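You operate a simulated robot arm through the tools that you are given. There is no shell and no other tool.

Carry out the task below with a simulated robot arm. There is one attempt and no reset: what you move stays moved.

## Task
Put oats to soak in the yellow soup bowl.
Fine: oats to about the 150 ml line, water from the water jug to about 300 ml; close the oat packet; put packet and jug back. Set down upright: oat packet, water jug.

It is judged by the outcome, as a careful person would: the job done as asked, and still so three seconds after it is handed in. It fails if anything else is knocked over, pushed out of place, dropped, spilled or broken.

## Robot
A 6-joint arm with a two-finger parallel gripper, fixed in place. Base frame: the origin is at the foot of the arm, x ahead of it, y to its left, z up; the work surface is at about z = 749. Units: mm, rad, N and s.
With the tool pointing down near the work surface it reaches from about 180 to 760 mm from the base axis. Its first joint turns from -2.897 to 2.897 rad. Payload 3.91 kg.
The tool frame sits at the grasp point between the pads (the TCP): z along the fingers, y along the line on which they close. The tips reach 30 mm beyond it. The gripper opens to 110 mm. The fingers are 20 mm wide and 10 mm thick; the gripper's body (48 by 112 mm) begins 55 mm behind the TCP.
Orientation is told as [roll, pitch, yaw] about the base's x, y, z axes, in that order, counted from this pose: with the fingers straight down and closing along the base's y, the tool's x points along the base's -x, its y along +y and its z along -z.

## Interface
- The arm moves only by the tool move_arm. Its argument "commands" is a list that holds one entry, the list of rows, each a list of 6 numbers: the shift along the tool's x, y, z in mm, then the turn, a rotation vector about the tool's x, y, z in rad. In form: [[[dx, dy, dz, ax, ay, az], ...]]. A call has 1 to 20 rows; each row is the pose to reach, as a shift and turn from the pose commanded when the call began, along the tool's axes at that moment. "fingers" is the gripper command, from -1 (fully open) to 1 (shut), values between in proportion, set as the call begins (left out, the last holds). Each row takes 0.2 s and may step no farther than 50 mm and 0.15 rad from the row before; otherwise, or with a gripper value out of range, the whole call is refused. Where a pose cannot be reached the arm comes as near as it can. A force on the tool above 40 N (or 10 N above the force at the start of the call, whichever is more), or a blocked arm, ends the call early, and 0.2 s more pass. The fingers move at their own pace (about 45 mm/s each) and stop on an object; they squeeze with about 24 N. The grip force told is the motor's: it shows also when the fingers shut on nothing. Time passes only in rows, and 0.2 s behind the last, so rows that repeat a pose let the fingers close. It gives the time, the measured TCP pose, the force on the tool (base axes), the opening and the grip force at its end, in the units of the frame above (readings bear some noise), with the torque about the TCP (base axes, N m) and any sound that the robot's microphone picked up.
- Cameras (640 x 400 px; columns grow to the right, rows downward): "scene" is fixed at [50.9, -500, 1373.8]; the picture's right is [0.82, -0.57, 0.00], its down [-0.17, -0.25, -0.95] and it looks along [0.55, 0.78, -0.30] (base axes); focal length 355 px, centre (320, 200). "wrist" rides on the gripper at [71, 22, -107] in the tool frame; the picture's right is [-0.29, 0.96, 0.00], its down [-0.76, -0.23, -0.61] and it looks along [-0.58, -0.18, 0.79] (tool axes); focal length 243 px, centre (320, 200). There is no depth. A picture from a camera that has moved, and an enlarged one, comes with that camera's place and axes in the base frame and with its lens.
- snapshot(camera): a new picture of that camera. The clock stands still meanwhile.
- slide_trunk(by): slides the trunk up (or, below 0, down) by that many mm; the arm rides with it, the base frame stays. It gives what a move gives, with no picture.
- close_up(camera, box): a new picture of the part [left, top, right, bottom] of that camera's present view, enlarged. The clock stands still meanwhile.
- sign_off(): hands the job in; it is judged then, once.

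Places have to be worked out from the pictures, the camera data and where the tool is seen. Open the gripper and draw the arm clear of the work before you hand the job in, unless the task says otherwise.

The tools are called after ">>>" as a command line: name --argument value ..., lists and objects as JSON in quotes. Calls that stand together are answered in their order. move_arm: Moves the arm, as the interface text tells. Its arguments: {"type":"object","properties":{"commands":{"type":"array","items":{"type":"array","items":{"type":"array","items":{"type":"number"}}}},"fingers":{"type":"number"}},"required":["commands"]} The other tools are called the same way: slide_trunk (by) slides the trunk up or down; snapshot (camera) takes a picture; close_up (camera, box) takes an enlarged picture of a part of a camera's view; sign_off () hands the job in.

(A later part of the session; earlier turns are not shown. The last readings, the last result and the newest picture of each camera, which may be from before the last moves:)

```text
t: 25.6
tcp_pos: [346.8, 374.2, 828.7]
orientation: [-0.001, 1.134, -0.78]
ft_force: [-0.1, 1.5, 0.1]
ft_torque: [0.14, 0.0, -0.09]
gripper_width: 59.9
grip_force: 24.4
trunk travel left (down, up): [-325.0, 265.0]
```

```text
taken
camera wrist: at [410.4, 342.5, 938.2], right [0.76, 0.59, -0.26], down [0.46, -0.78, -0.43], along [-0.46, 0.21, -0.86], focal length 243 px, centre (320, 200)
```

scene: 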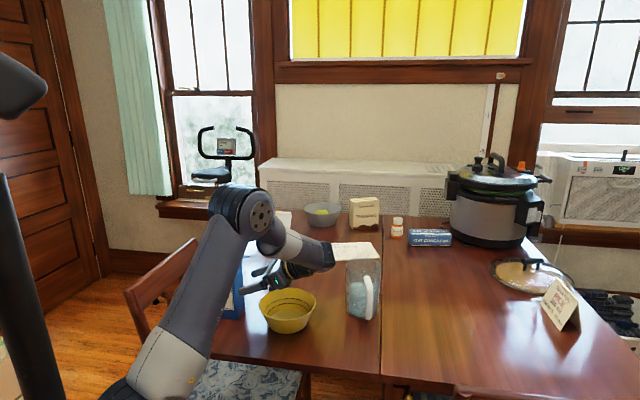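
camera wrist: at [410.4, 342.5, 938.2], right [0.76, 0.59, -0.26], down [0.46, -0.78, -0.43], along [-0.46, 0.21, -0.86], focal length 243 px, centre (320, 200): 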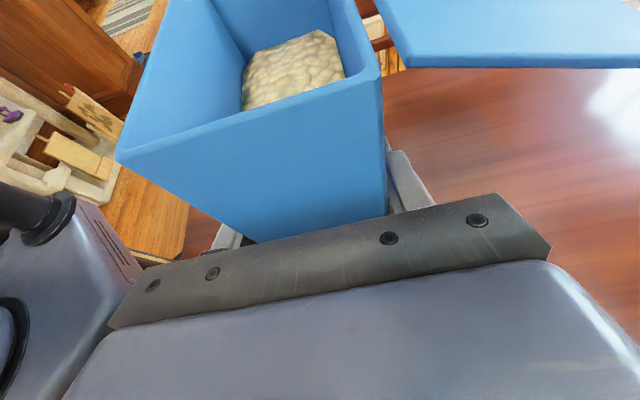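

The packet is held firmly (60 mm, 24 N). I lift it straight up 40 mm and check the load and the grip.

>>> move_arm --commands '[[[9, 0, -4.2, 0, 0, 0], [18.1, 0, -8.5, 0, 0, 0], [27.2, 0, -12.7, 0, 0, 0], [36.3, 0, -16.9, 0, 0, 0], [36.3, 0, -16.9, 0, 0, 0]]]'

>>> snapshot --camera "wrist"

>>> close_up --camera "scene" --box '[180, 190, 380, 340]'

```text
t: 26.8
tcp_pos: [348.4, 375.1, 869.1]
orientation: [-0.004, 1.133, -0.781]
ft_force: [0.5, 1.1, -2.8]
ft_torque: [-0.02, -0.02, -0.02]
gripper_width: 59.9
grip_force: 24.4
trunk travel left (down, up): [-325.0, 265.0]
```

```text
taken
camera wrist: at [410.4, 343.2, 978.0], right [0.76, 0.59, -0.26], down [0.46, -0.78, -0.43], along [-0.46, 0.21, -0.86], focal length 243 px, centre (320, 200)
```

wrist: 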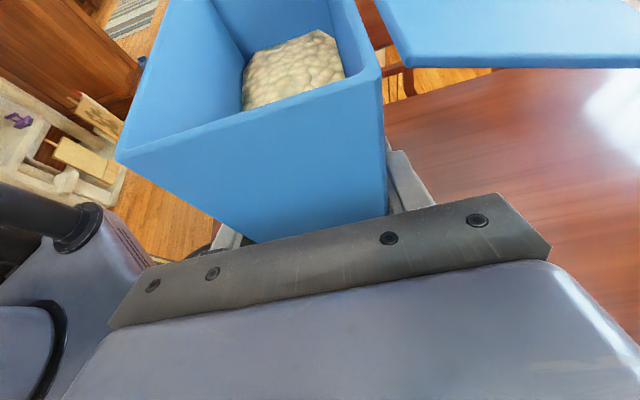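

```text
2.67 times, centred on (280, 265) of scene
camera zoom: at [50.9, -500.0, 1373.8], right [0.82, -0.57, 0.0], down [-0.17, -0.25, -0.95], along [0.55, 0.78, -0.3], focal length 948 px, centre (427, 27)
```

zoom: 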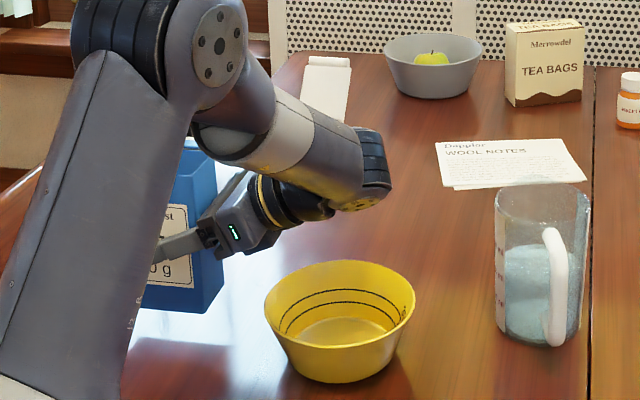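

The packet hangs steady in the grip (about 2.8 N load). I lift it well clear to z≈1000 before carrying it around to the free side of the bowl (the -y side, away from the jug).

>>> move_arm --commands '[[[30, 0, -14, 0, 0, 0], [60, 0, -28, 0, 0, 0], [90, 0, -42, 0, 0, 0], [118.7, 0, -55.4, 0, 0, 0], [118.7, 0, -55.4, 0, 0, 0]]]'

>>> snapshot --camera "scene"

```text
t: 27.9
tcp_pos: [347.5, 375.2, 999.2]
orientation: [-0.005, 1.134, -0.782]
ft_force: [0.7, 0.2, -2.4]
ft_torque: [-0.03, -0.06, -0.02]
gripper_width: 59.8
grip_force: 24.1
trunk travel left (down, up): [-325.0, 265.0]
```

```text
taken
```

scene: 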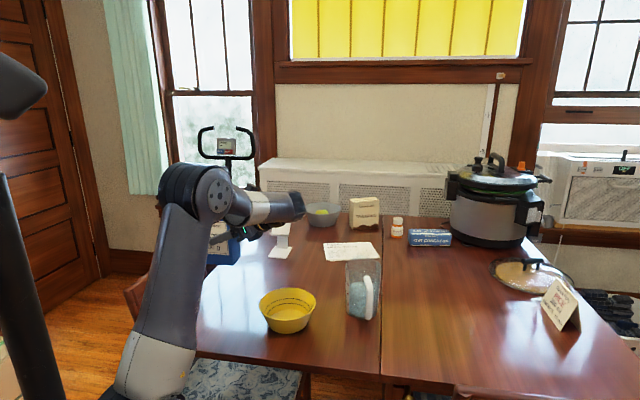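

The packet is at z≈1000 upright. Now I carry it around to (511, 114) while yawing 23° clockwise, keeping it level and above everything.

>>> move_arm --commands '[[[-14.1, -7.9, -30.1, -0.0403, 0, 0.0188], [-28.1, -15.8, -60.3, -0.0806, 0, 0.0376], [-42.2, -23.7, -90.4, -0.1208, 0, 0.0563], [-56.2, -31.6, -120.6, -0.1611, 0, 0.0751], [-70.3, -39.4, -150.7, -0.2014, 0, 0.0939], [-84.3, -47.3, -180.9, -0.2417, 0, 0.1127], [-98.4, -55.2, -211, -0.2819, 0, 0.1314], [-112.4, -63.1, -241.2, -0.3222, 0, 0.1502], [-126.5, -71, -271.3, -0.3625, 0, 0.169], [-126.5, -71, -271.3, -0.3625, 0, 0.169]]]'

>>> snapshot --camera "scene"

>>> snapshot --camera "wrist"

```text
t: 30.1
tcp_pos: [513.1, 114.6, 1001.7]
orientation: [-0.002, 1.135, -1.18]
ft_force: [1.1, 0.2, -2.3]
ft_torque: [-0.08, -0.07, 0.03]
gripper_width: 59.9
grip_force: 23.7
trunk travel left (down, up): [-325.0, 265.0]
```

```text
taken
```

scene: 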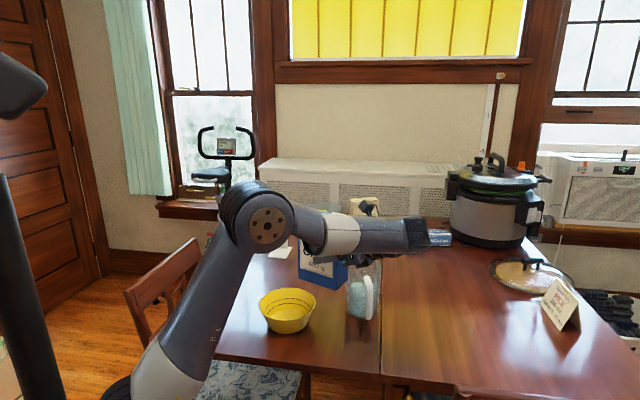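

```text
taken
camera wrist: at [558.5, 59.6, 1110.7], right [0.93, 0.25, -0.26], down [0.12, -0.89, -0.43], along [-0.34, 0.37, -0.86], focal length 243 px, centre (320, 200)
```

wrist: 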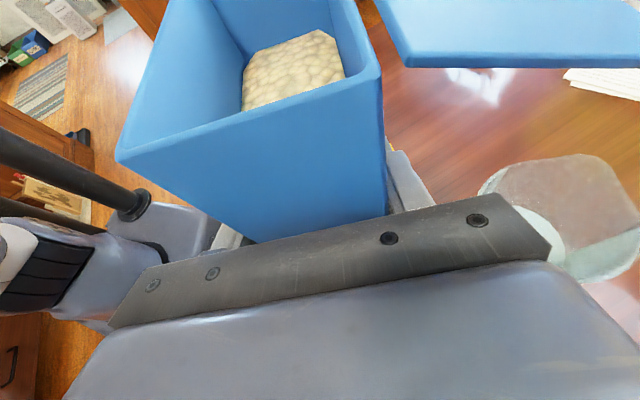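

The packet hovers on the free side and the bowl is visible to the scene camera. I tilt it to 45° toward the bowl while lowering, lip heading above the bowl's near part; no oats should flow yet.

>>> move_arm --commands '[[[-13.8, -0.3, 8.6, 0, -0.131, 0], [-27.5, -0.7, 17.2, 0, -0.262, 0], [-41.3, -1, 25.8, 0, -0.393, 0], [-55, -1.3, 34.4, 0, -0.524, 0], [-68.8, -1.7, 43, 0, -0.654, 0], [-82.6, -2, 51.6, 0, -0.785, 0]]]'

>>> snapshot --camera "scene"

>>> snapshot --camera "wrist"

```text
t: 31.6
tcp_pos: [507.7, 124.9, 902.7]
orientation: [0.0, 0.348, -1.178]
ft_force: [-0.1, 0.0, -3.5]
ft_torque: [-0.01, 0.0, 0.02]
gripper_width: 59.8
grip_force: 23.9
trunk travel left (down, up): [-325.0, 265.0]
```

```text
taken
```

scene: 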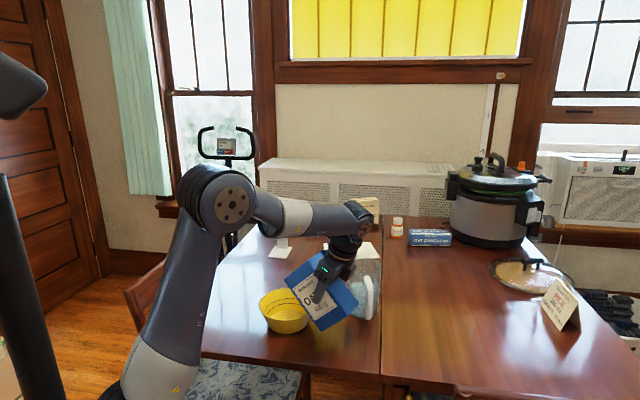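

```text
taken
camera wrist: at [514.1, 160.4, 1028.6], right [0.99, 0.11, -0.1], down [0.14, -0.94, 0.31], along [-0.06, -0.32, -0.94], focal length 243 px, centre (320, 200)
```

wrist: 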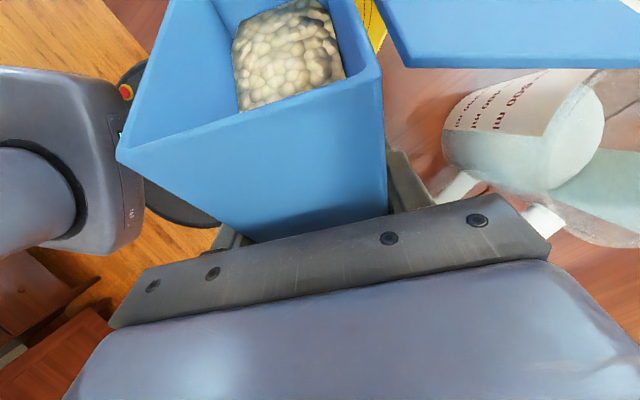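

At 45° nothing has flowed. I enlarge the scene around the bowl to confirm where the packet's lip is.

>>> close_up --camera "scene" --box '[240, 220, 400, 345]'

>>> close_up --camera "wrist" --box '[110, 0, 430, 180]'

```text
3.20 times, centred on (320, 282) of scene
camera zoom: at [50.9, -500.0, 1373.8], right [0.82, -0.57, 0.0], down [-0.17, -0.25, -0.95], along [0.55, 0.78, -0.3], focal length 1137 px, centre (320, -64)
```

zoom: 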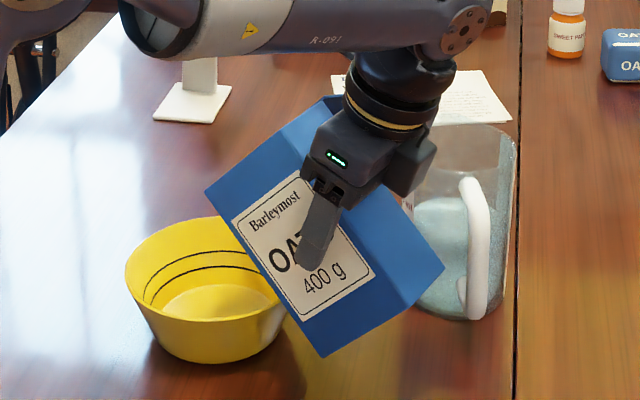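

```text
2.00 times, centred on (270, 90) of wrist
camera zoom: at [514.1, 160.4, 1028.6], right [0.99, 0.11, -0.1], down [0.14, -0.94, 0.31], along [-0.06, -0.32, -0.94], focal length 485 px, centre (420, 420)
```

zoom: 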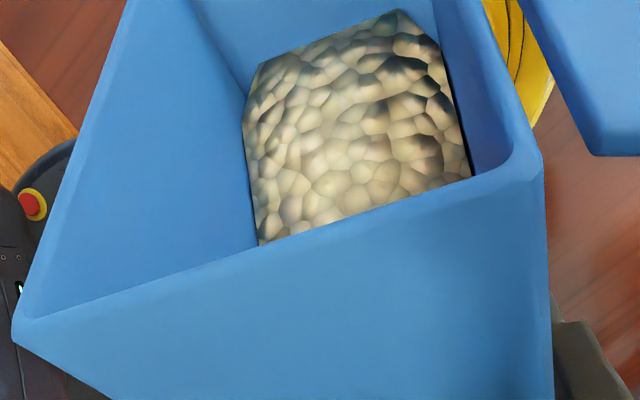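

The lip is over the bowl. I tilt on to 60° keeping the lip about 40 mm above the bowl's rim.

>>> move_arm --commands '[[[-1, -0.3, 8, 0, -0.087, 0], [-2, -0.7, 15.5, 0, -0.175, 0], [-3.4, -1, 22.9, 0, -0.262, 0]]]'

>>> close_up --camera "scene" --box '[240, 220, 400, 345]'

>>> close_up --camera "wrist" --box '[110, 0, 430, 180]'

```text
t: 32.4
tcp_pos: [502.4, 128.2, 880.5]
orientation: [-0.002, 0.086, -1.178]
ft_force: [-0.4, -0.6, -3.4]
ft_torque: [-0.01, 0.0, 0.02]
gripper_width: 59.7
grip_force: 23.4
trunk travel left (down, up): [-325.0, 265.0]
```

```text
3.20 times, centred on (320, 282) of scene
camera zoom: at [50.9, -500.0, 1373.8], right [0.82, -0.57, 0.0], down [-0.17, -0.25, -0.95], along [0.55, 0.78, -0.3], focal length 1137 px, centre (320, -64)
```

zoom: 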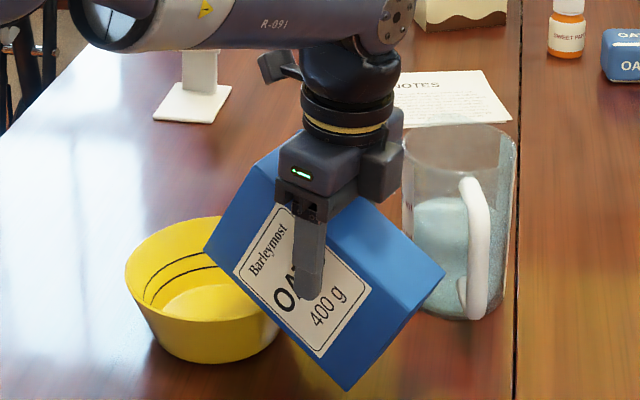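

```text
2.00 times, centred on (270, 90) of wrist
camera zoom: at [498.0, 192.8, 993.1], right [0.99, 0.1, -0.03], down [0.1, -0.84, 0.54], along [0.03, -0.54, -0.84], focal length 485 px, centre (420, 420)
```

zoom: 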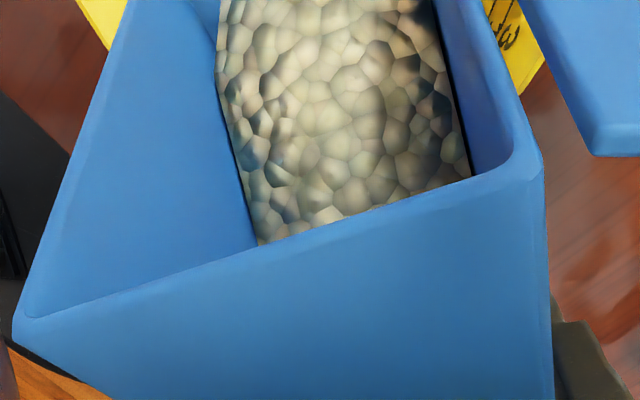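

The oats have slid toward the lip but none has fallen. I continue in small steps of 5° pivoting about the lip, checking each time.

>>> move_arm --commands '[[[1.9, 0, -4.3, 0, -0.0436, 0], [3.8, 0, -8.6, 0, -0.0873, 0]]]'

>>> close_up --camera "scene" --box '[240, 220, 400, 345]'

>>> snapshot --camera "wrist"

```text
t: 33.0
tcp_pos: [502.5, 131.9, 889.4]
orientation: [0.001, -0.001, -1.178]
ft_force: [-0.1, -0.5, -3.6]
ft_torque: [-0.03, 0.02, 0.01]
gripper_width: 60.2
grip_force: 24.1
trunk travel left (down, up): [-325.0, 265.0]
```

```text
3.20 times, centred on (320, 282) of scene
camera zoom: at [50.9, -500.0, 1373.8], right [0.82, -0.57, 0.0], down [-0.17, -0.25, -0.95], along [0.55, 0.78, -0.3], focal length 1137 px, centre (320, -64)
```

zoom: 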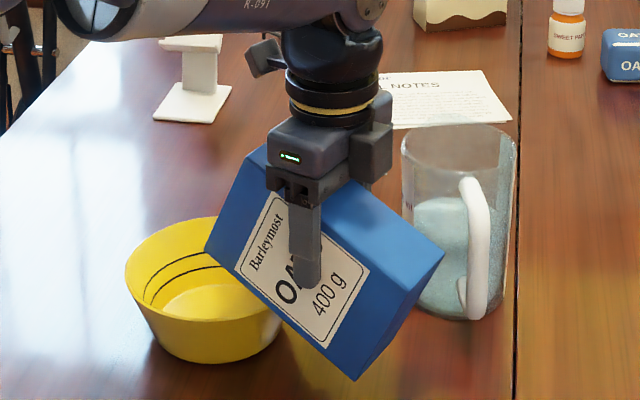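

```text
taken
camera wrist: at [493.7, 204.3, 996.7], right [1.0, 0.1, 0.0], down [0.08, -0.79, 0.61], along [0.06, -0.61, -0.79], focal length 243 px, centre (320, 200)
```

wrist: 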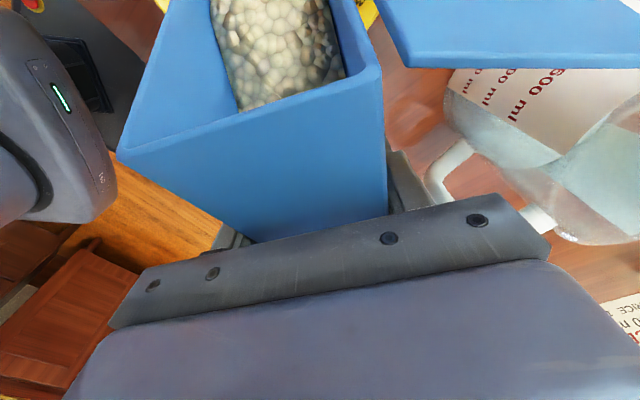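

Still no flow at 65°. Next 5°.

>>> move_arm --commands '[[[1.9, 0, -4.3, 0, -0.0436, 0], [3.8, 0, -8.6, 0, -0.0873, 0]]]'

>>> close_up --camera "scene" --box '[240, 220, 400, 345]'

>>> close_up --camera "wrist" --box '[110, 0, 430, 180]'

```text
t: 33.5
tcp_pos: [500.8, 134.9, 898.5]
orientation: [-0.001, -0.09, -1.177]
ft_force: [0.0, 0.0, -2.9]
ft_torque: [0.0, -0.02, 0.01]
gripper_width: 59.8
grip_force: 24.3
trunk travel left (down, up): [-325.0, 265.0]
```

```text
3.20 times, centred on (320, 282) of scene
camera zoom: at [50.9, -500.0, 1373.8], right [0.82, -0.57, 0.0], down [-0.17, -0.25, -0.95], along [0.55, 0.78, -0.3], focal length 1137 px, centre (320, -64)
```

zoom: 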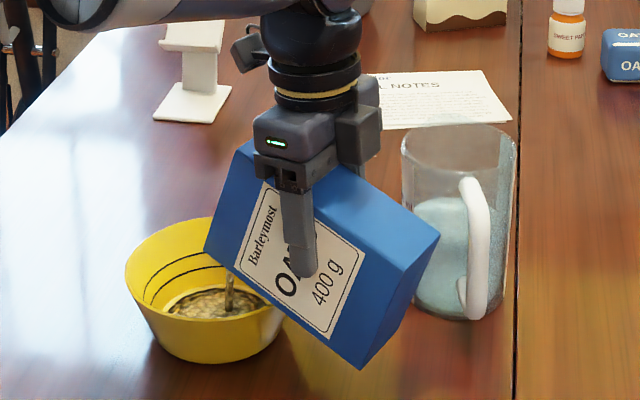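

```text
2.00 times, centred on (270, 90) of wrist
camera zoom: at [488.5, 216.5, 998.7], right [0.99, 0.1, 0.02], down [0.06, -0.74, 0.67], along [0.08, -0.67, -0.74], focal length 485 px, centre (420, 420)
```

zoom: 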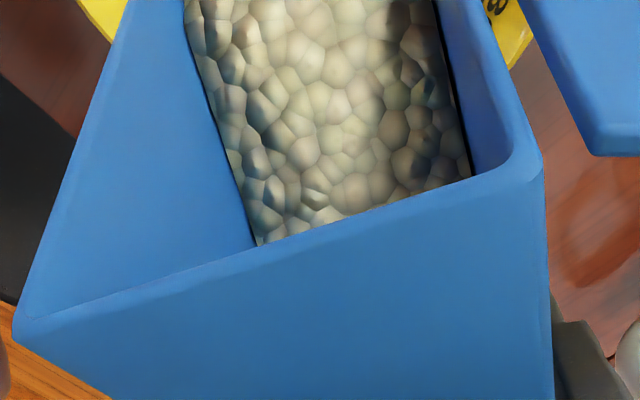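

Oats are now flowing into the bowl. I look closely at the level against the 150 ml line before letting more time pass.

>>> close_up --camera "scene" --box '[262, 280, 326, 320]'

```text
10.00 times, centred on (294, 300) of scene
camera zoom: at [50.9, -500.0, 1373.8], right [0.82, -0.57, 0.0], down [-0.17, -0.25, -0.95], along [0.55, 0.78, -0.3], focal length 3553 px, centre (580, -800)
```

zoom: 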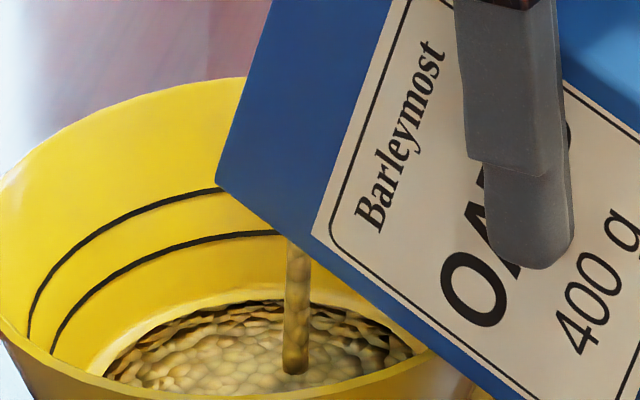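

About a third of the way to the line, stream landing inside the bowl. I hold this tilt briefly and look again.

>>> move_arm --commands '[[[0, 0, 0, 0, 0, 0]]]'

>>> close_up --camera "scene" --box '[262, 280, 326, 320]'

```text
t: 34.0
tcp_pos: [500.8, 134.7, 897.8]
orientation: [-0.001, -0.085, -1.177]
ft_force: [0.3, 0.4, -3.2]
ft_torque: [0.0, 0.02, 0.0]
gripper_width: 59.8
grip_force: 23.7
trunk travel left (down, up): [-325.0, 265.0]
```

```text
10.00 times, centred on (294, 300) of scene
camera zoom: at [50.9, -500.0, 1373.8], right [0.82, -0.57, 0.0], down [-0.17, -0.25, -0.95], along [0.55, 0.78, -0.3], focal length 3553 px, centre (580, -800)
```

zoom: 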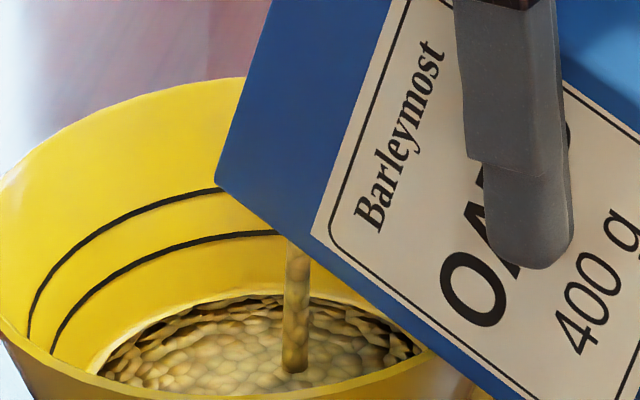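

The level rises slowly (about 6 px in 0.4 s; the line is some 65 px higher). I hold a little longer.

>>> move_arm --commands '[[[0, 0, 0, 0, 0, 0], [0, 0, 0, 0, 0, 0], [0, 0, 0, 0, 0, 0]]]'

>>> close_up --camera "scene" --box '[262, 280, 326, 320]'

```text
t: 34.8
tcp_pos: [500.5, 134.3, 897.6]
orientation: [-0.002, -0.087, -1.179]
ft_force: [0.3, 0.5, -3.1]
ft_torque: [0.02, 0.01, 0.04]
gripper_width: 60.0
grip_force: 24.5
trunk travel left (down, up): [-325.0, 265.0]
```

```text
10.00 times, centred on (294, 300) of scene
camera zoom: at [50.9, -500.0, 1373.8], right [0.82, -0.57, 0.0], down [-0.17, -0.25, -0.95], along [0.55, 0.78, -0.3], focal length 3553 px, centre (580, -800)
```

zoom: 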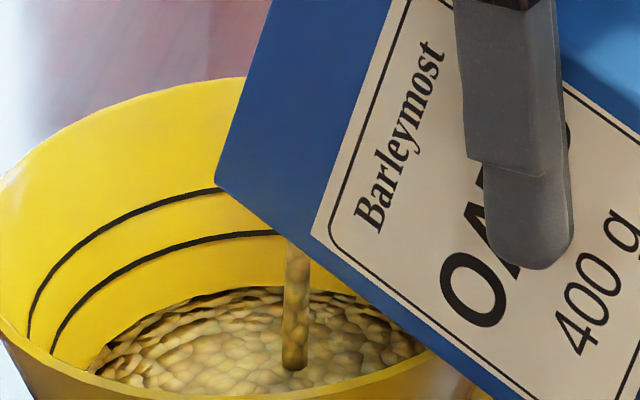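

Steady slow flow, about 10 px/s; the surface is about 55 px below the 150 ml line. I hold 1.6 s more.

>>> move_arm --commands '[[[0, 0, 0, 0, 0, 0], [0, 0, 0, 0, 0, 0], [0, 0, 0, 0, 0, 0], [0, 0, 0, 0, 0, 0], [0, 0, 0, 0, 0, 0], [0, 0, 0, 0, 0, 0], [0, 0, 0, 0, 0, 0]]]'

>>> close_up --camera "scene" --box '[262, 280, 326, 320]'

```text
t: 36.4
tcp_pos: [501.2, 135.7, 898.9]
orientation: [0.0, -0.088, -1.178]
ft_force: [-0.3, -0.4, -2.9]
ft_torque: [-0.02, 0.05, -0.01]
gripper_width: 60.0
grip_force: 23.5
trunk travel left (down, up): [-325.0, 265.0]
```

```text
10.00 times, centred on (294, 300) of scene
camera zoom: at [50.9, -500.0, 1373.8], right [0.82, -0.57, 0.0], down [-0.17, -0.25, -0.95], along [0.55, 0.78, -0.3], focal length 3553 px, centre (580, -800)
```

zoom: 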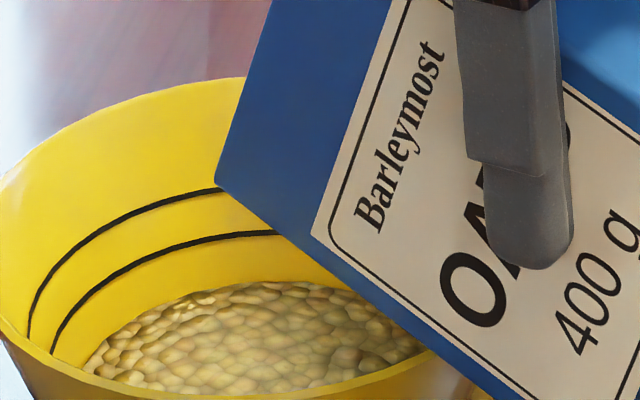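

The flow stopped by itself at this tilt, with the surface only just covering the bowl's floor (line still ~50 px higher). I tilt 5° more and hold.

>>> move_arm --commands '[[[2, 0, -4.3, 0, -0.0436, 0], [3.9, 0, -8.7, 0, -0.0873, 0], [3.9, 0, -8.7, 0, -0.0873, 0], [3.9, 0, -8.7, 0, -0.0873, 0]]]'

>>> close_up --camera "scene" --box '[262, 280, 326, 320]'

>>> close_up --camera "scene" --box '[240, 220, 400, 345]'

```text
t: 37.4
tcp_pos: [499.3, 138.9, 906.6]
orientation: [-0.001, -0.175, -1.179]
ft_force: [-0.1, -0.7, -2.7]
ft_torque: [0.04, 0.01, 0.0]
gripper_width: 59.9
grip_force: 23.7
trunk travel left (down, up): [-325.0, 265.0]
```

```text
10.00 times, centred on (294, 300) of scene
camera zoom: at [50.9, -500.0, 1373.8], right [0.82, -0.57, 0.0], down [-0.17, -0.25, -0.95], along [0.55, 0.78, -0.3], focal length 3553 px, centre (580, -800)
```

zoom: 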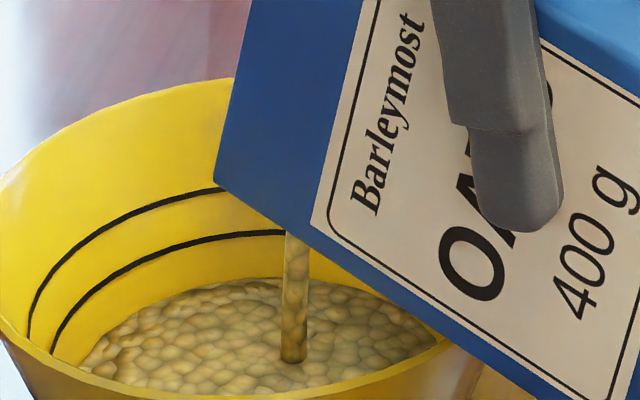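

```text
3.20 times, centred on (320, 282) of scene
camera zoom: at [50.9, -500.0, 1373.8], right [0.82, -0.57, 0.0], down [-0.17, -0.25, -0.95], along [0.55, 0.78, -0.3], focal length 1137 px, centre (320, -64)
```

zoom: 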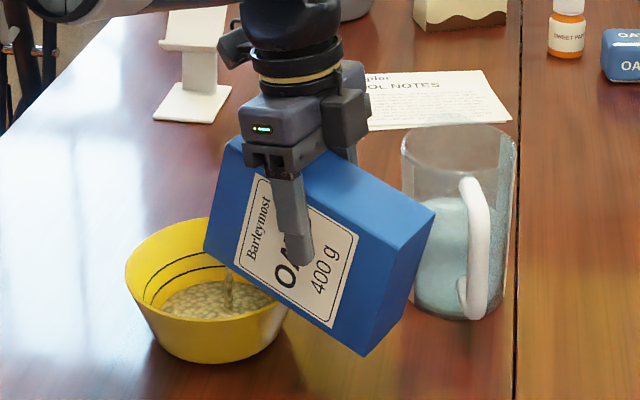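

Flow is going again and lands well inside. I hold for about 1.6 s and check.

>>> move_arm --commands '[[[0, 0, 0, 0, 0, 0], [0, 0, 0, 0, 0, 0], [0, 0, 0, 0, 0, 0], [0, 0, 0, 0, 0, 0], [0, 0, 0, 0, 0, 0], [0, 0, 0, 0, 0, 0], [0, 0, 0, 0, 0, 0]]]'

>>> close_up --camera "scene" --box '[262, 280, 326, 320]'

```text
t: 39.0
tcp_pos: [498.6, 138.9, 906.0]
orientation: [0.001, -0.175, -1.179]
ft_force: [-0.3, -1.2, -3.5]
ft_torque: [0.0, -0.01, -0.01]
gripper_width: 59.8
grip_force: 24.1
trunk travel left (down, up): [-325.0, 265.0]
```

```text
10.00 times, centred on (294, 300) of scene
camera zoom: at [50.9, -500.0, 1373.8], right [0.82, -0.57, 0.0], down [-0.17, -0.25, -0.95], along [0.55, 0.78, -0.3], focal length 3553 px, centre (580, -800)
```

zoom: 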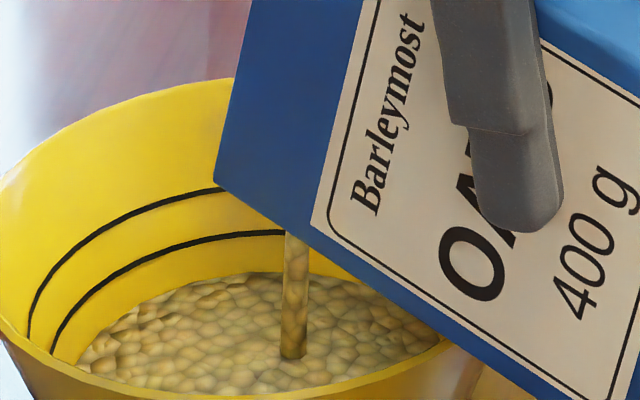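

The surface is now at y≈272 versus the line at ≈233. I hold another 2.2 s.

>>> move_arm --commands '[[[0, 0, 0, 0, 0, 0], [0, 0, 0, 0, 0, 0], [0, 0, 0, 0, 0, 0], [0, 0, 0, 0, 0, 0], [0, 0, 0, 0, 0, 0], [0, 0, 0, 0, 0, 0], [0, 0, 0, 0, 0, 0], [0, 0, 0, 0, 0, 0], [0, 0, 0, 0, 0, 0], [0, 0, 0, 0, 0, 0]]]'

>>> close_up --camera "scene" --box '[262, 280, 326, 320]'

```text
t: 41.1
tcp_pos: [497.9, 138.6, 906.2]
orientation: [0.0, -0.174, -1.178]
ft_force: [-0.6, 0.5, -2.8]
ft_torque: [0.01, 0.01, -0.02]
gripper_width: 59.7
grip_force: 23.9
trunk travel left (down, up): [-325.0, 265.0]
```

```text
10.00 times, centred on (294, 300) of scene
camera zoom: at [50.9, -500.0, 1373.8], right [0.82, -0.57, 0.0], down [-0.17, -0.25, -0.95], along [0.55, 0.78, -0.3], focal length 3553 px, centre (580, -800)
```

zoom: 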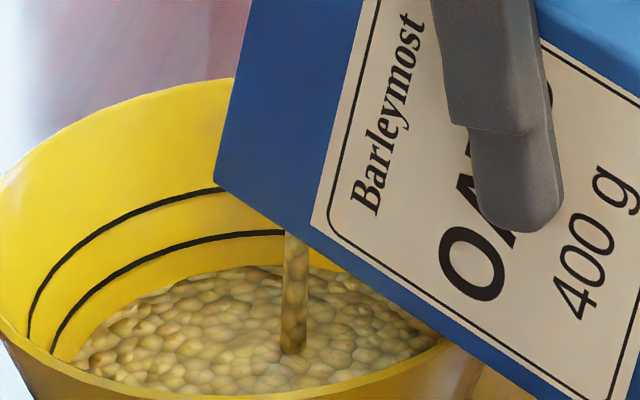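

The level reached y≈266 and flow is slowing. I tilt another 5° (to 80°) and hold briefly.

>>> move_arm --commands '[[[1.9, 0, -4.3, 0, -0.0436, 0], [3.8, 0, -8.6, 0, -0.0873, 0], [3.8, 0, -8.6, 0, -0.0873, 0], [3.8, 0, -8.6, 0, -0.0873, 0]]]'

>>> close_up --camera "scene" --box '[262, 280, 326, 320]'

```text
t: 42.1
tcp_pos: [495.9, 143.6, 914.7]
orientation: [0.0, -0.261, -1.177]
ft_force: [0.3, 1.3, -3.3]
ft_torque: [0.03, 0.03, -0.01]
gripper_width: 59.8
grip_force: 23.6
trunk travel left (down, up): [-325.0, 265.0]
```

```text
10.00 times, centred on (294, 300) of scene
camera zoom: at [50.9, -500.0, 1373.8], right [0.82, -0.57, 0.0], down [-0.17, -0.25, -0.95], along [0.55, 0.78, -0.3], focal length 3553 px, centre (580, -800)
```

zoom: 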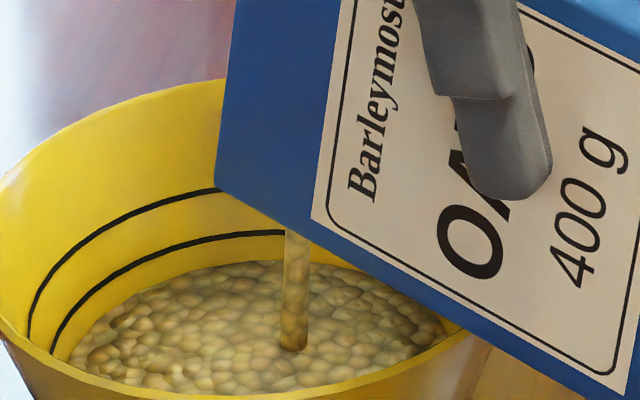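

The surface is at y≈261, about halfway up to the line. I hold 1.6 s more.

>>> move_arm --commands '[[[0, 0, 0, 0, 0, 0], [0, 0, 0, 0, 0, 0], [0, 0, 0, 0, 0, 0], [0, 0, 0, 0, 0, 0], [0, 0, 0, 0, 0, 0], [0, 0, 0, 0, 0, 0], [0, 0, 0, 0, 0, 0]]]'

>>> close_up --camera "scene" --box '[262, 280, 326, 320]'

```text
t: 43.8
tcp_pos: [496.0, 143.1, 913.8]
orientation: [-0.001, -0.261, -1.177]
ft_force: [-0.9, -0.8, -3.1]
ft_torque: [0.0, 0.02, -0.01]
gripper_width: 59.6
grip_force: 23.9
trunk travel left (down, up): [-325.0, 265.0]
```

```text
10.00 times, centred on (294, 300) of scene
camera zoom: at [50.9, -500.0, 1373.8], right [0.82, -0.57, 0.0], down [-0.17, -0.25, -0.95], along [0.55, 0.78, -0.3], focal length 3553 px, centre (580, -800)
```

zoom: 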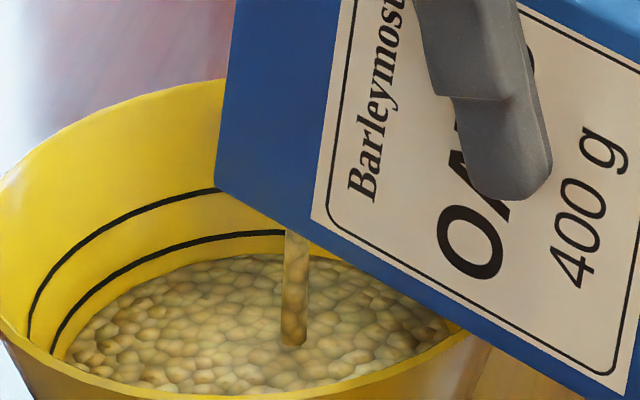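

Level at y≈254, ~21 px below the line, rising ~4 px/s. I hold 2.2 s more.

>>> move_arm --commands '[[[0, 0, 0, 0, 0, 0], [0, 0, 0, 0, 0, 0], [0, 0, 0, 0, 0, 0], [0, 0, 0, 0, 0, 0], [0, 0, 0, 0, 0, 0], [0, 0, 0, 0, 0, 0], [0, 0, 0, 0, 0, 0], [0, 0, 0, 0, 0, 0], [0, 0, 0, 0, 0, 0], [0, 0, 0, 0, 0, 0]]]'

>>> close_up --camera "scene" --box '[262, 280, 326, 320]'

```text
t: 46.0
tcp_pos: [496.5, 142.4, 914.2]
orientation: [-0.002, -0.262, -1.175]
ft_force: [-0.1, -0.2, -2.4]
ft_torque: [0.02, 0.01, 0.0]
gripper_width: 60.0
grip_force: 23.9
trunk travel left (down, up): [-325.0, 265.0]
```

```text
10.00 times, centred on (294, 300) of scene
camera zoom: at [50.9, -500.0, 1373.8], right [0.82, -0.57, 0.0], down [-0.17, -0.25, -0.95], along [0.55, 0.78, -0.3], focal length 3553 px, centre (580, -800)
```

zoom: 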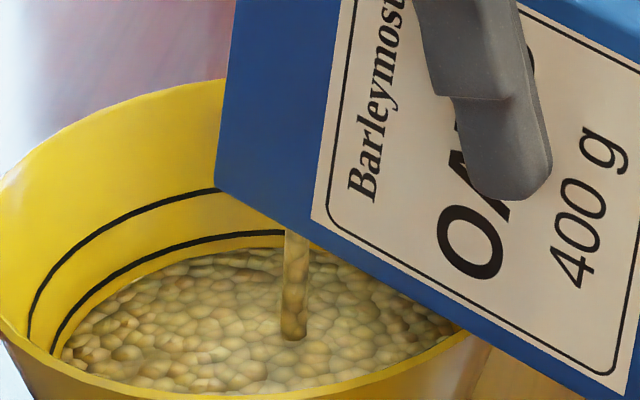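

y≈248; about 15 px to go at ~2.7 px/s. I hold about 3 s.

>>> move_arm --commands '[[[0, 0, 0, 0, 0, 0], [0, 0, 0, 0, 0, 0], [0, 0, 0, 0, 0, 0], [0, 0, 0, 0, 0, 0], [0, 0, 0, 0, 0, 0], [0, 0, 0, 0, 0, 0], [0, 0, 0, 0, 0, 0], [0, 0, 0, 0, 0, 0], [0, 0, 0, 0, 0, 0], [0, 0, 0, 0, 0, 0], [0, 0, 0, 0, 0, 0], [0, 0, 0, 0, 0, 0], [0, 0, 0, 0, 0, 0], [0, 0, 0, 0, 0, 0]]]'

>>> close_up --camera "scene" --box '[262, 280, 326, 320]'

```text
t: 49.0
tcp_pos: [496.1, 142.7, 914.9]
orientation: [0.001, -0.262, -1.177]
ft_force: [0.4, -0.6, -2.7]
ft_torque: [0.01, 0.02, -0.04]
gripper_width: 60.0
grip_force: 23.9
trunk travel left (down, up): [-325.0, 265.0]
```

```text
10.00 times, centred on (294, 300) of scene
camera zoom: at [50.9, -500.0, 1373.8], right [0.82, -0.57, 0.0], down [-0.17, -0.25, -0.95], along [0.55, 0.78, -0.3], focal length 3553 px, centre (580, -800)
```

zoom: 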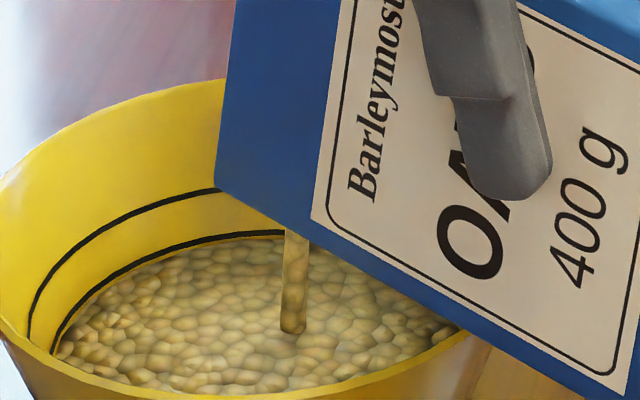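

y≈240 now, nearly at the line (≈233). I hold 1.8 s more, then check.

>>> move_arm --commands '[[[0, 0, 0, 0, 0, 0], [0, 0, 0, 0, 0, 0], [0, 0, 0, 0, 0, 0], [0, 0, 0, 0, 0, 0], [0, 0, 0, 0, 0, 0], [0, 0, 0, 0, 0, 0], [0, 0, 0, 0, 0, 0], [0, 0, 0, 0, 0, 0]]]'

>>> close_up --camera "scene" --box '[262, 280, 326, 320]'

```text
t: 50.8
tcp_pos: [496.5, 143.7, 914.6]
orientation: [0.001, -0.262, -1.179]
ft_force: [0.1, 0.1, -2.0]
ft_torque: [0.01, -0.01, -0.04]
gripper_width: 60.3
grip_force: 24.3
trunk travel left (down, up): [-325.0, 265.0]
```

```text
10.00 times, centred on (294, 300) of scene
camera zoom: at [50.9, -500.0, 1373.8], right [0.82, -0.57, 0.0], down [-0.17, -0.25, -0.95], along [0.55, 0.78, -0.3], focal length 3553 px, centre (580, -800)
```

zoom: 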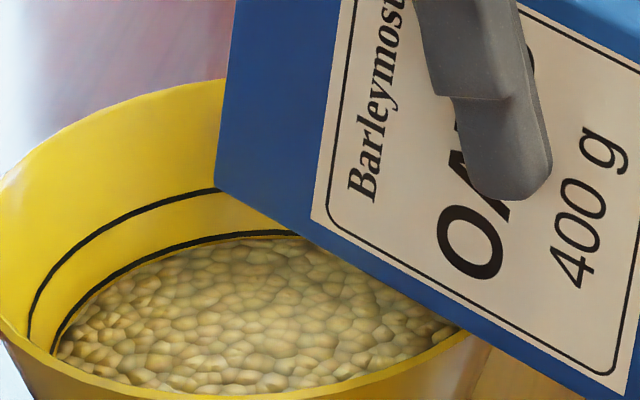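

The flow has stopped with the oats right under the 150 ml line. I zoom in more to judge the gap.

>>> close_up --camera "scene" --box '[264, 298, 296, 318]'

```text
16.00 times, centred on (280, 308) of scene
camera zoom: at [50.9, -500.0, 1373.8], right [0.82, -0.57, 0.0], down [-0.17, -0.25, -0.95], along [0.55, 0.78, -0.3], focal length 5685 px, centre (960, -1528)
```

zoom: 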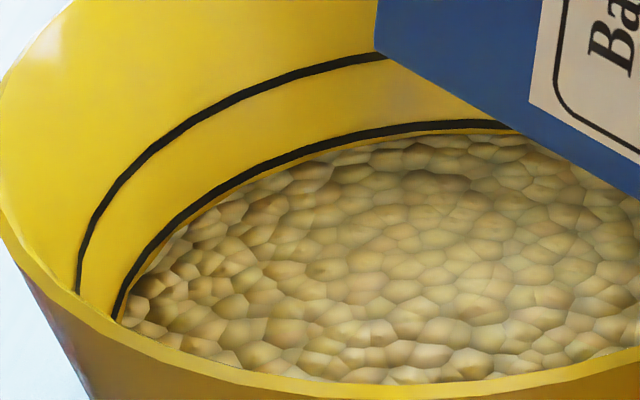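

The oats sit just below the line (≈140 ml). I tilt less than one degree more and hold to top it up.

>>> move_arm --commands '[[[0.5, 0, -1.3, 0, -0.014, 0], [0.5, 0, -1.3, 0, -0.014, 0], [0.5, 0, -1.3, 0, -0.014, 0], [0.5, 0, -1.3, 0, -0.014, 0], [0.5, 0, -1.3, 0, -0.014, 0], [0.5, 0, -1.3, 0, -0.014, 0], [0.5, 0, -1.3, 0, -0.014, 0]]]'

>>> close_up --camera "scene" --box '[264, 298, 296, 318]'

```text
t: 52.4
tcp_pos: [495.1, 144.2, 915.7]
orientation: [0.0, -0.277, -1.179]
ft_force: [0.2, -0.4, -2.6]
ft_torque: [0.02, 0.03, -0.01]
gripper_width: 59.8
grip_force: 23.8
trunk travel left (down, up): [-325.0, 265.0]
```

```text
16.00 times, centred on (280, 308) of scene
camera zoom: at [50.9, -500.0, 1373.8], right [0.82, -0.57, 0.0], down [-0.17, -0.25, -0.95], along [0.55, 0.78, -0.3], focal length 5685 px, centre (960, -1528)
```

zoom: 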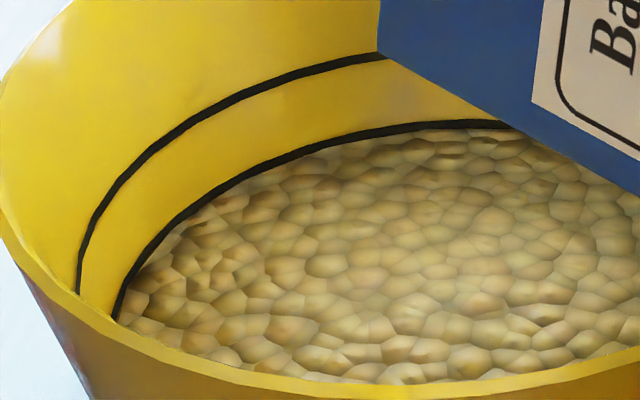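

The oats are now at the 150 ml line. I tilt the packet back by about 21° to stop any flow, staying above the bowl.

>>> move_arm --commands '[[[-5.5, 0, 1.5, 0, 0.121, 0], [-11, 0, 3, 0, 0.242, 0], [-16.4, 0, 4.6, 0, 0.363, 0], [-16.4, 0, 4.6, 0, 0.363, 0]]]'

>>> close_up --camera "scene" --box '[240, 220, 400, 345]'

>>> snapshot --camera "wrist"

```text
t: 53.4
tcp_pos: [503.1, 127.5, 916.0]
orientation: [0.0, 0.086, -1.179]
ft_force: [0.2, 0.2, -2.3]
ft_torque: [-0.03, -0.02, -0.01]
gripper_width: 59.8
grip_force: 24.1
trunk travel left (down, up): [-325.0, 265.0]
```

```text
3.20 times, centred on (320, 282) of scene
camera zoom: at [50.9, -500.0, 1373.8], right [0.82, -0.57, 0.0], down [-0.17, -0.25, -0.95], along [0.55, 0.78, -0.3], focal length 1137 px, centre (320, -64)
```

zoom: 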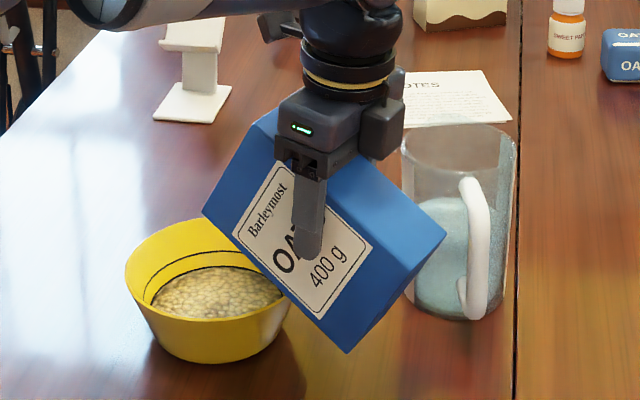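

```text
taken
camera wrist: at [497.8, 192.4, 1028.5], right [0.99, 0.1, -0.03], down [0.1, -0.84, 0.54], along [0.03, -0.54, -0.84], focal length 243 px, centre (320, 200)
```

wrist: 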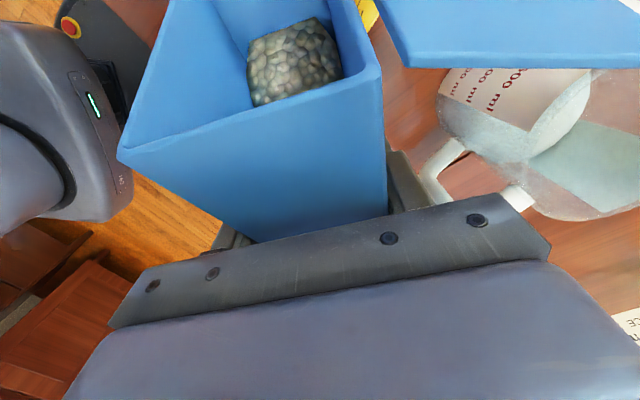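

Flow stopped, nothing spilled. I bring the packet upright while raising it back to the carrying height.

>>> move_arm --commands '[[[-1, 0.5, -11, 0, 0.131, 0], [-2, 1, -22, 0, 0.262, 0], [-3, 1.6, -33, 0, 0.393, 0], [-4.1, 2.1, -43.4, 0, 0.524, 0], [-5.1, 2.7, -54, 0, 0.654, 0], [-6.1, 3.2, -65, 0, 0.785, 0], [-7.2, 3.8, -76, 0, 0.916, 0], [-8.2, 4.3, -86.8, 0, 1.047, 0], [-8.2, 4.3, -86.8, 0, 1.047, 0]]]'

>>> snapshot --camera "scene"

>>> snapshot --camera "wrist"

```text
t: 55.4
tcp_pos: [514.2, 114.7, 1002.5]
orientation: [-0.001, 1.135, -1.177]
ft_force: [-0.1, 0.1, -3.2]
ft_torque: [-0.04, -0.02, -0.01]
gripper_width: 60.0
grip_force: 23.7
trunk travel left (down, up): [-325.0, 265.0]
```

```text
taken
```

scene: 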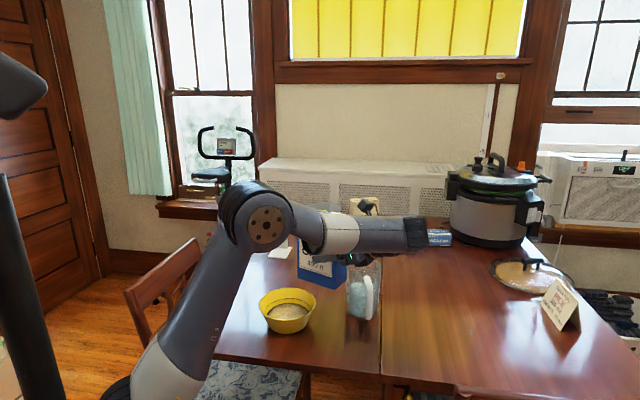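

```text
taken
camera wrist: at [557.4, 61.2, 1112.2], right [0.93, 0.25, -0.26], down [0.12, -0.89, -0.43], along [-0.34, 0.37, -0.86], focal length 243 px, centre (320, 200)
```

wrist: 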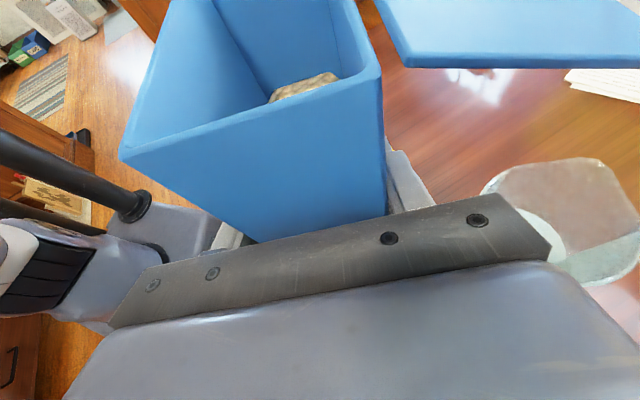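

The packet is upright, in the same place in the grip. I carry it back along the same way to above its original spot.

>>> move_arm --commands '[[[14, -6, 30.7, 0.0401, 0, -0.0187], [28, -11.9, 61.5, 0.0802, 0, -0.0374], [42.1, -17.9, 92.2, 0.1202, 0, -0.0561], [56.1, -23.8, 123, 0.1603, 0, -0.0748], [70.1, -29.8, 153.7, 0.2004, 0, -0.0934], [84.1, -35.7, 184.5, 0.2405, 0, -0.1121], [98.2, -41.7, 215.2, 0.2805, 0, -0.1308], [112.2, -47.6, 246, 0.3206, 0, -0.1495], [126.2, -53.6, 276.7, 0.3607, 0, -0.1682], [126.2, -53.6, 276.7, 0.3607, 0, -0.1682], [126.2, -53.6, 276.7, 0.3607, 0, -0.1682]]]'

>>> snapshot --camera "scene"

```text
t: 57.8
tcp_pos: [345.3, 376.4, 1000.9]
orientation: [-0.005, 1.134, -0.782]
ft_force: [-0.2, -0.2, -2.6]
ft_torque: [-0.06, -0.04, -0.02]
gripper_width: 60.0
grip_force: 23.8
trunk travel left (down, up): [-325.0, 265.0]
```

```text
taken
```

scene: 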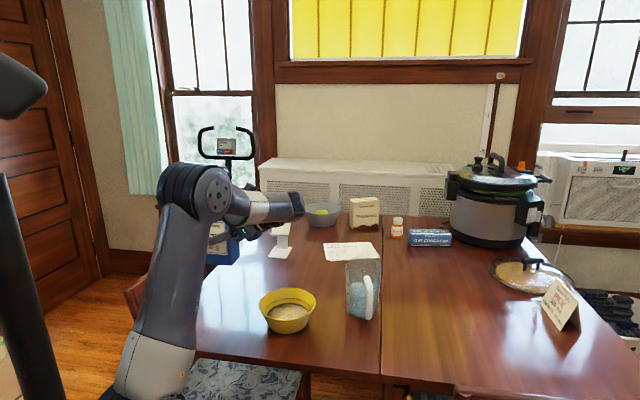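

Above the original spot. I lower the packet to about 3 mm above the table.

>>> move_arm --commands '[[[-31, 0.2, 14, 0, 0, 0], [-62, 0.4, 28, 0, 0, 0], [-93, 0.6, 42, 0, 0, 0], [-124, 0.8, 56, 0, 0, 0], [-145, 0.8, 65.5, 0, 0, 0], [-153.6, 0.8, 69.4, 0, 0, 0], [-153.6, 0.8, 69.4, 0, 0, 0]]]'

>>> close_up --camera "scene" --box '[180, 190, 380, 340]'

```text
t: 59.4
tcp_pos: [349.9, 376.9, 830.1]
orientation: [-0.003, 1.134, -0.782]
ft_force: [0.2, 0.3, -2.4]
ft_torque: [-0.04, -0.02, -0.01]
gripper_width: 59.8
grip_force: 24.7
trunk travel left (down, up): [-325.0, 265.0]
```

```text
2.67 times, centred on (280, 265) of scene
camera zoom: at [50.9, -500.0, 1373.8], right [0.82, -0.57, 0.0], down [-0.17, -0.25, -0.95], along [0.55, 0.78, -0.3], focal length 948 px, centre (427, 27)
```

zoom: 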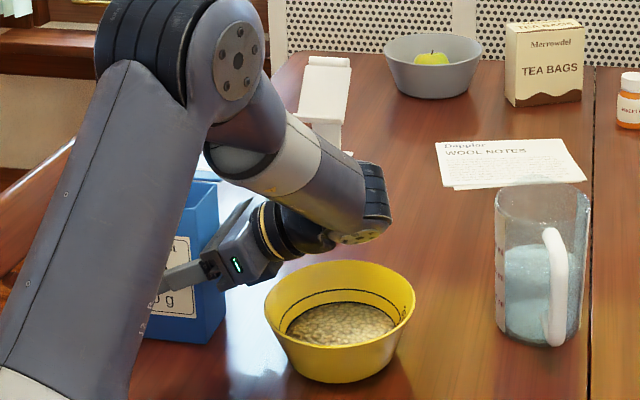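

About 2 mm to go. I lower the last bit slowly until the load transfers to the table.

>>> move_arm --commands '[[[-0.9, 0, 0.4, 0, 0, 0], [-1.8, 0, 0.85, 0, 0, 0], [-1.8, 0, 0.85, 0, 0, 0]]]'

```text
t: 60.1
tcp_pos: [349.0, 375.8, 830.2]
orientation: [-0.001, 1.134, -0.781]
ft_force: [0.6, 1.1, -0.4]
ft_torque: [0.03, -0.07, 0.01]
gripper_width: 59.9
grip_force: 23.5
trunk travel left (down, up): [-325.0, 265.0]
```

The load is nearly off the gripper. I lower 1 mm more and check.

>>> move_arm --commands '[[[-0.9, 0, 0.4, 0, 0, 0], [-0.9, 0, 0.4, 0, 0, 0]]]'

```text
t: 60.8
tcp_pos: [349.5, 376.8, 829.4]
orientation: [0.003, 1.136, -0.778]
ft_force: [0.7, 2.5, 10.9]
ft_torque: [-0.32, -0.23, 0.08]
gripper_width: 60.0
grip_force: 23.5
trunk travel left (down, up): [-325.0, 265.0]
```

The packet stands on the table. I ease off half a millimetre and open the fingers.

>>> move_arm --commands '[[[0.5, 0, -0.2, 0, 0, 0], [0.5, 0, -0.2, 0, 0, 0], [0.5, 0, -0.2, 0, 0, 0], [0.5, 0, -0.2, 0, 0, 0]]]' --fingers -0.56

>>> snapshot --camera "wrist"

```text
t: 61.8
tcp_pos: [350.2, 376.0, 828.4]
orientation: [-0.001, 1.133, -0.783]
ft_force: [0.1, -0.4, 0.1]
ft_torque: [-0.01, 0.0, 0.0]
gripper_width: 85.6
grip_force: 0.0
trunk travel left (down, up): [-325.0, 265.0]
```

```text
taken
camera wrist: at [411.4, 343.1, 937.9], right [0.76, 0.59, -0.26], down [0.46, -0.78, -0.43], along [-0.46, 0.21, -0.86], focal length 243 px, centre (320, 200)
```

wrist: 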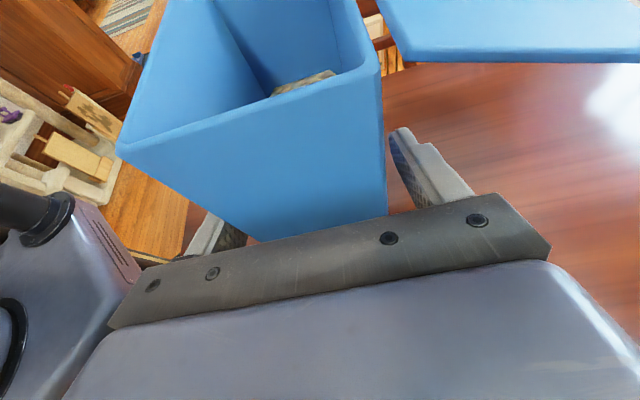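

The packet is released and stands where it was. I retreat straight back along the tool, then will shut the fingers to use them as a rod under the open lid.

>>> move_arm --commands '[[[0, 0, -22, 0, 0, 0], [0, 0, -44, 0, 0, 0], [0, 0, -66, 0, 0, 0], [0, 0, -88, 0, 0, 0], [0, 0, -88, 0, 0, 0]]]'

>>> close_up --camera "wrist" --box '[200, 0, 520, 240]'

>>> close_up --camera "scene" --box '[180, 190, 380, 340]'

```text
t: 63.0
tcp_pos: [405.5, 318.1, 865.3]
orientation: [0.0, 1.135, -0.781]
ft_force: [1.1, -0.9, 0.3]
ft_torque: [0.04, -0.02, 0.03]
gripper_width: 86.1
grip_force: 0.1
trunk travel left (down, up): [-325.0, 265.0]
```

```text
1.67 times, centred on (360, 120) of wrist
camera zoom: at [468.2, 286.1, 975.4], right [0.76, 0.59, -0.26], down [0.46, -0.78, -0.43], along [-0.46, 0.21, -0.86], focal length 404 px, centre (253, 333)
```

zoom: 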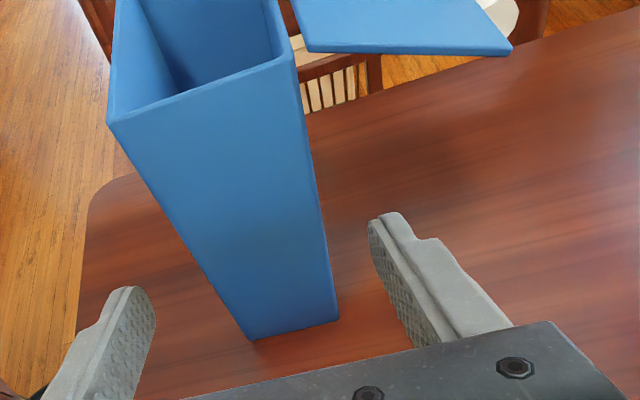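

```text
2.67 times, centred on (280, 265) of scene
camera zoom: at [50.9, -500.0, 1373.8], right [0.82, -0.57, 0.0], down [-0.17, -0.25, -0.95], along [0.55, 0.78, -0.3], focal length 948 px, centre (427, 27)
```

zoom: 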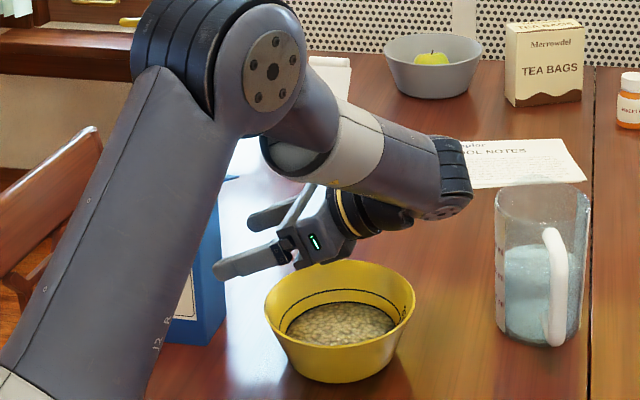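

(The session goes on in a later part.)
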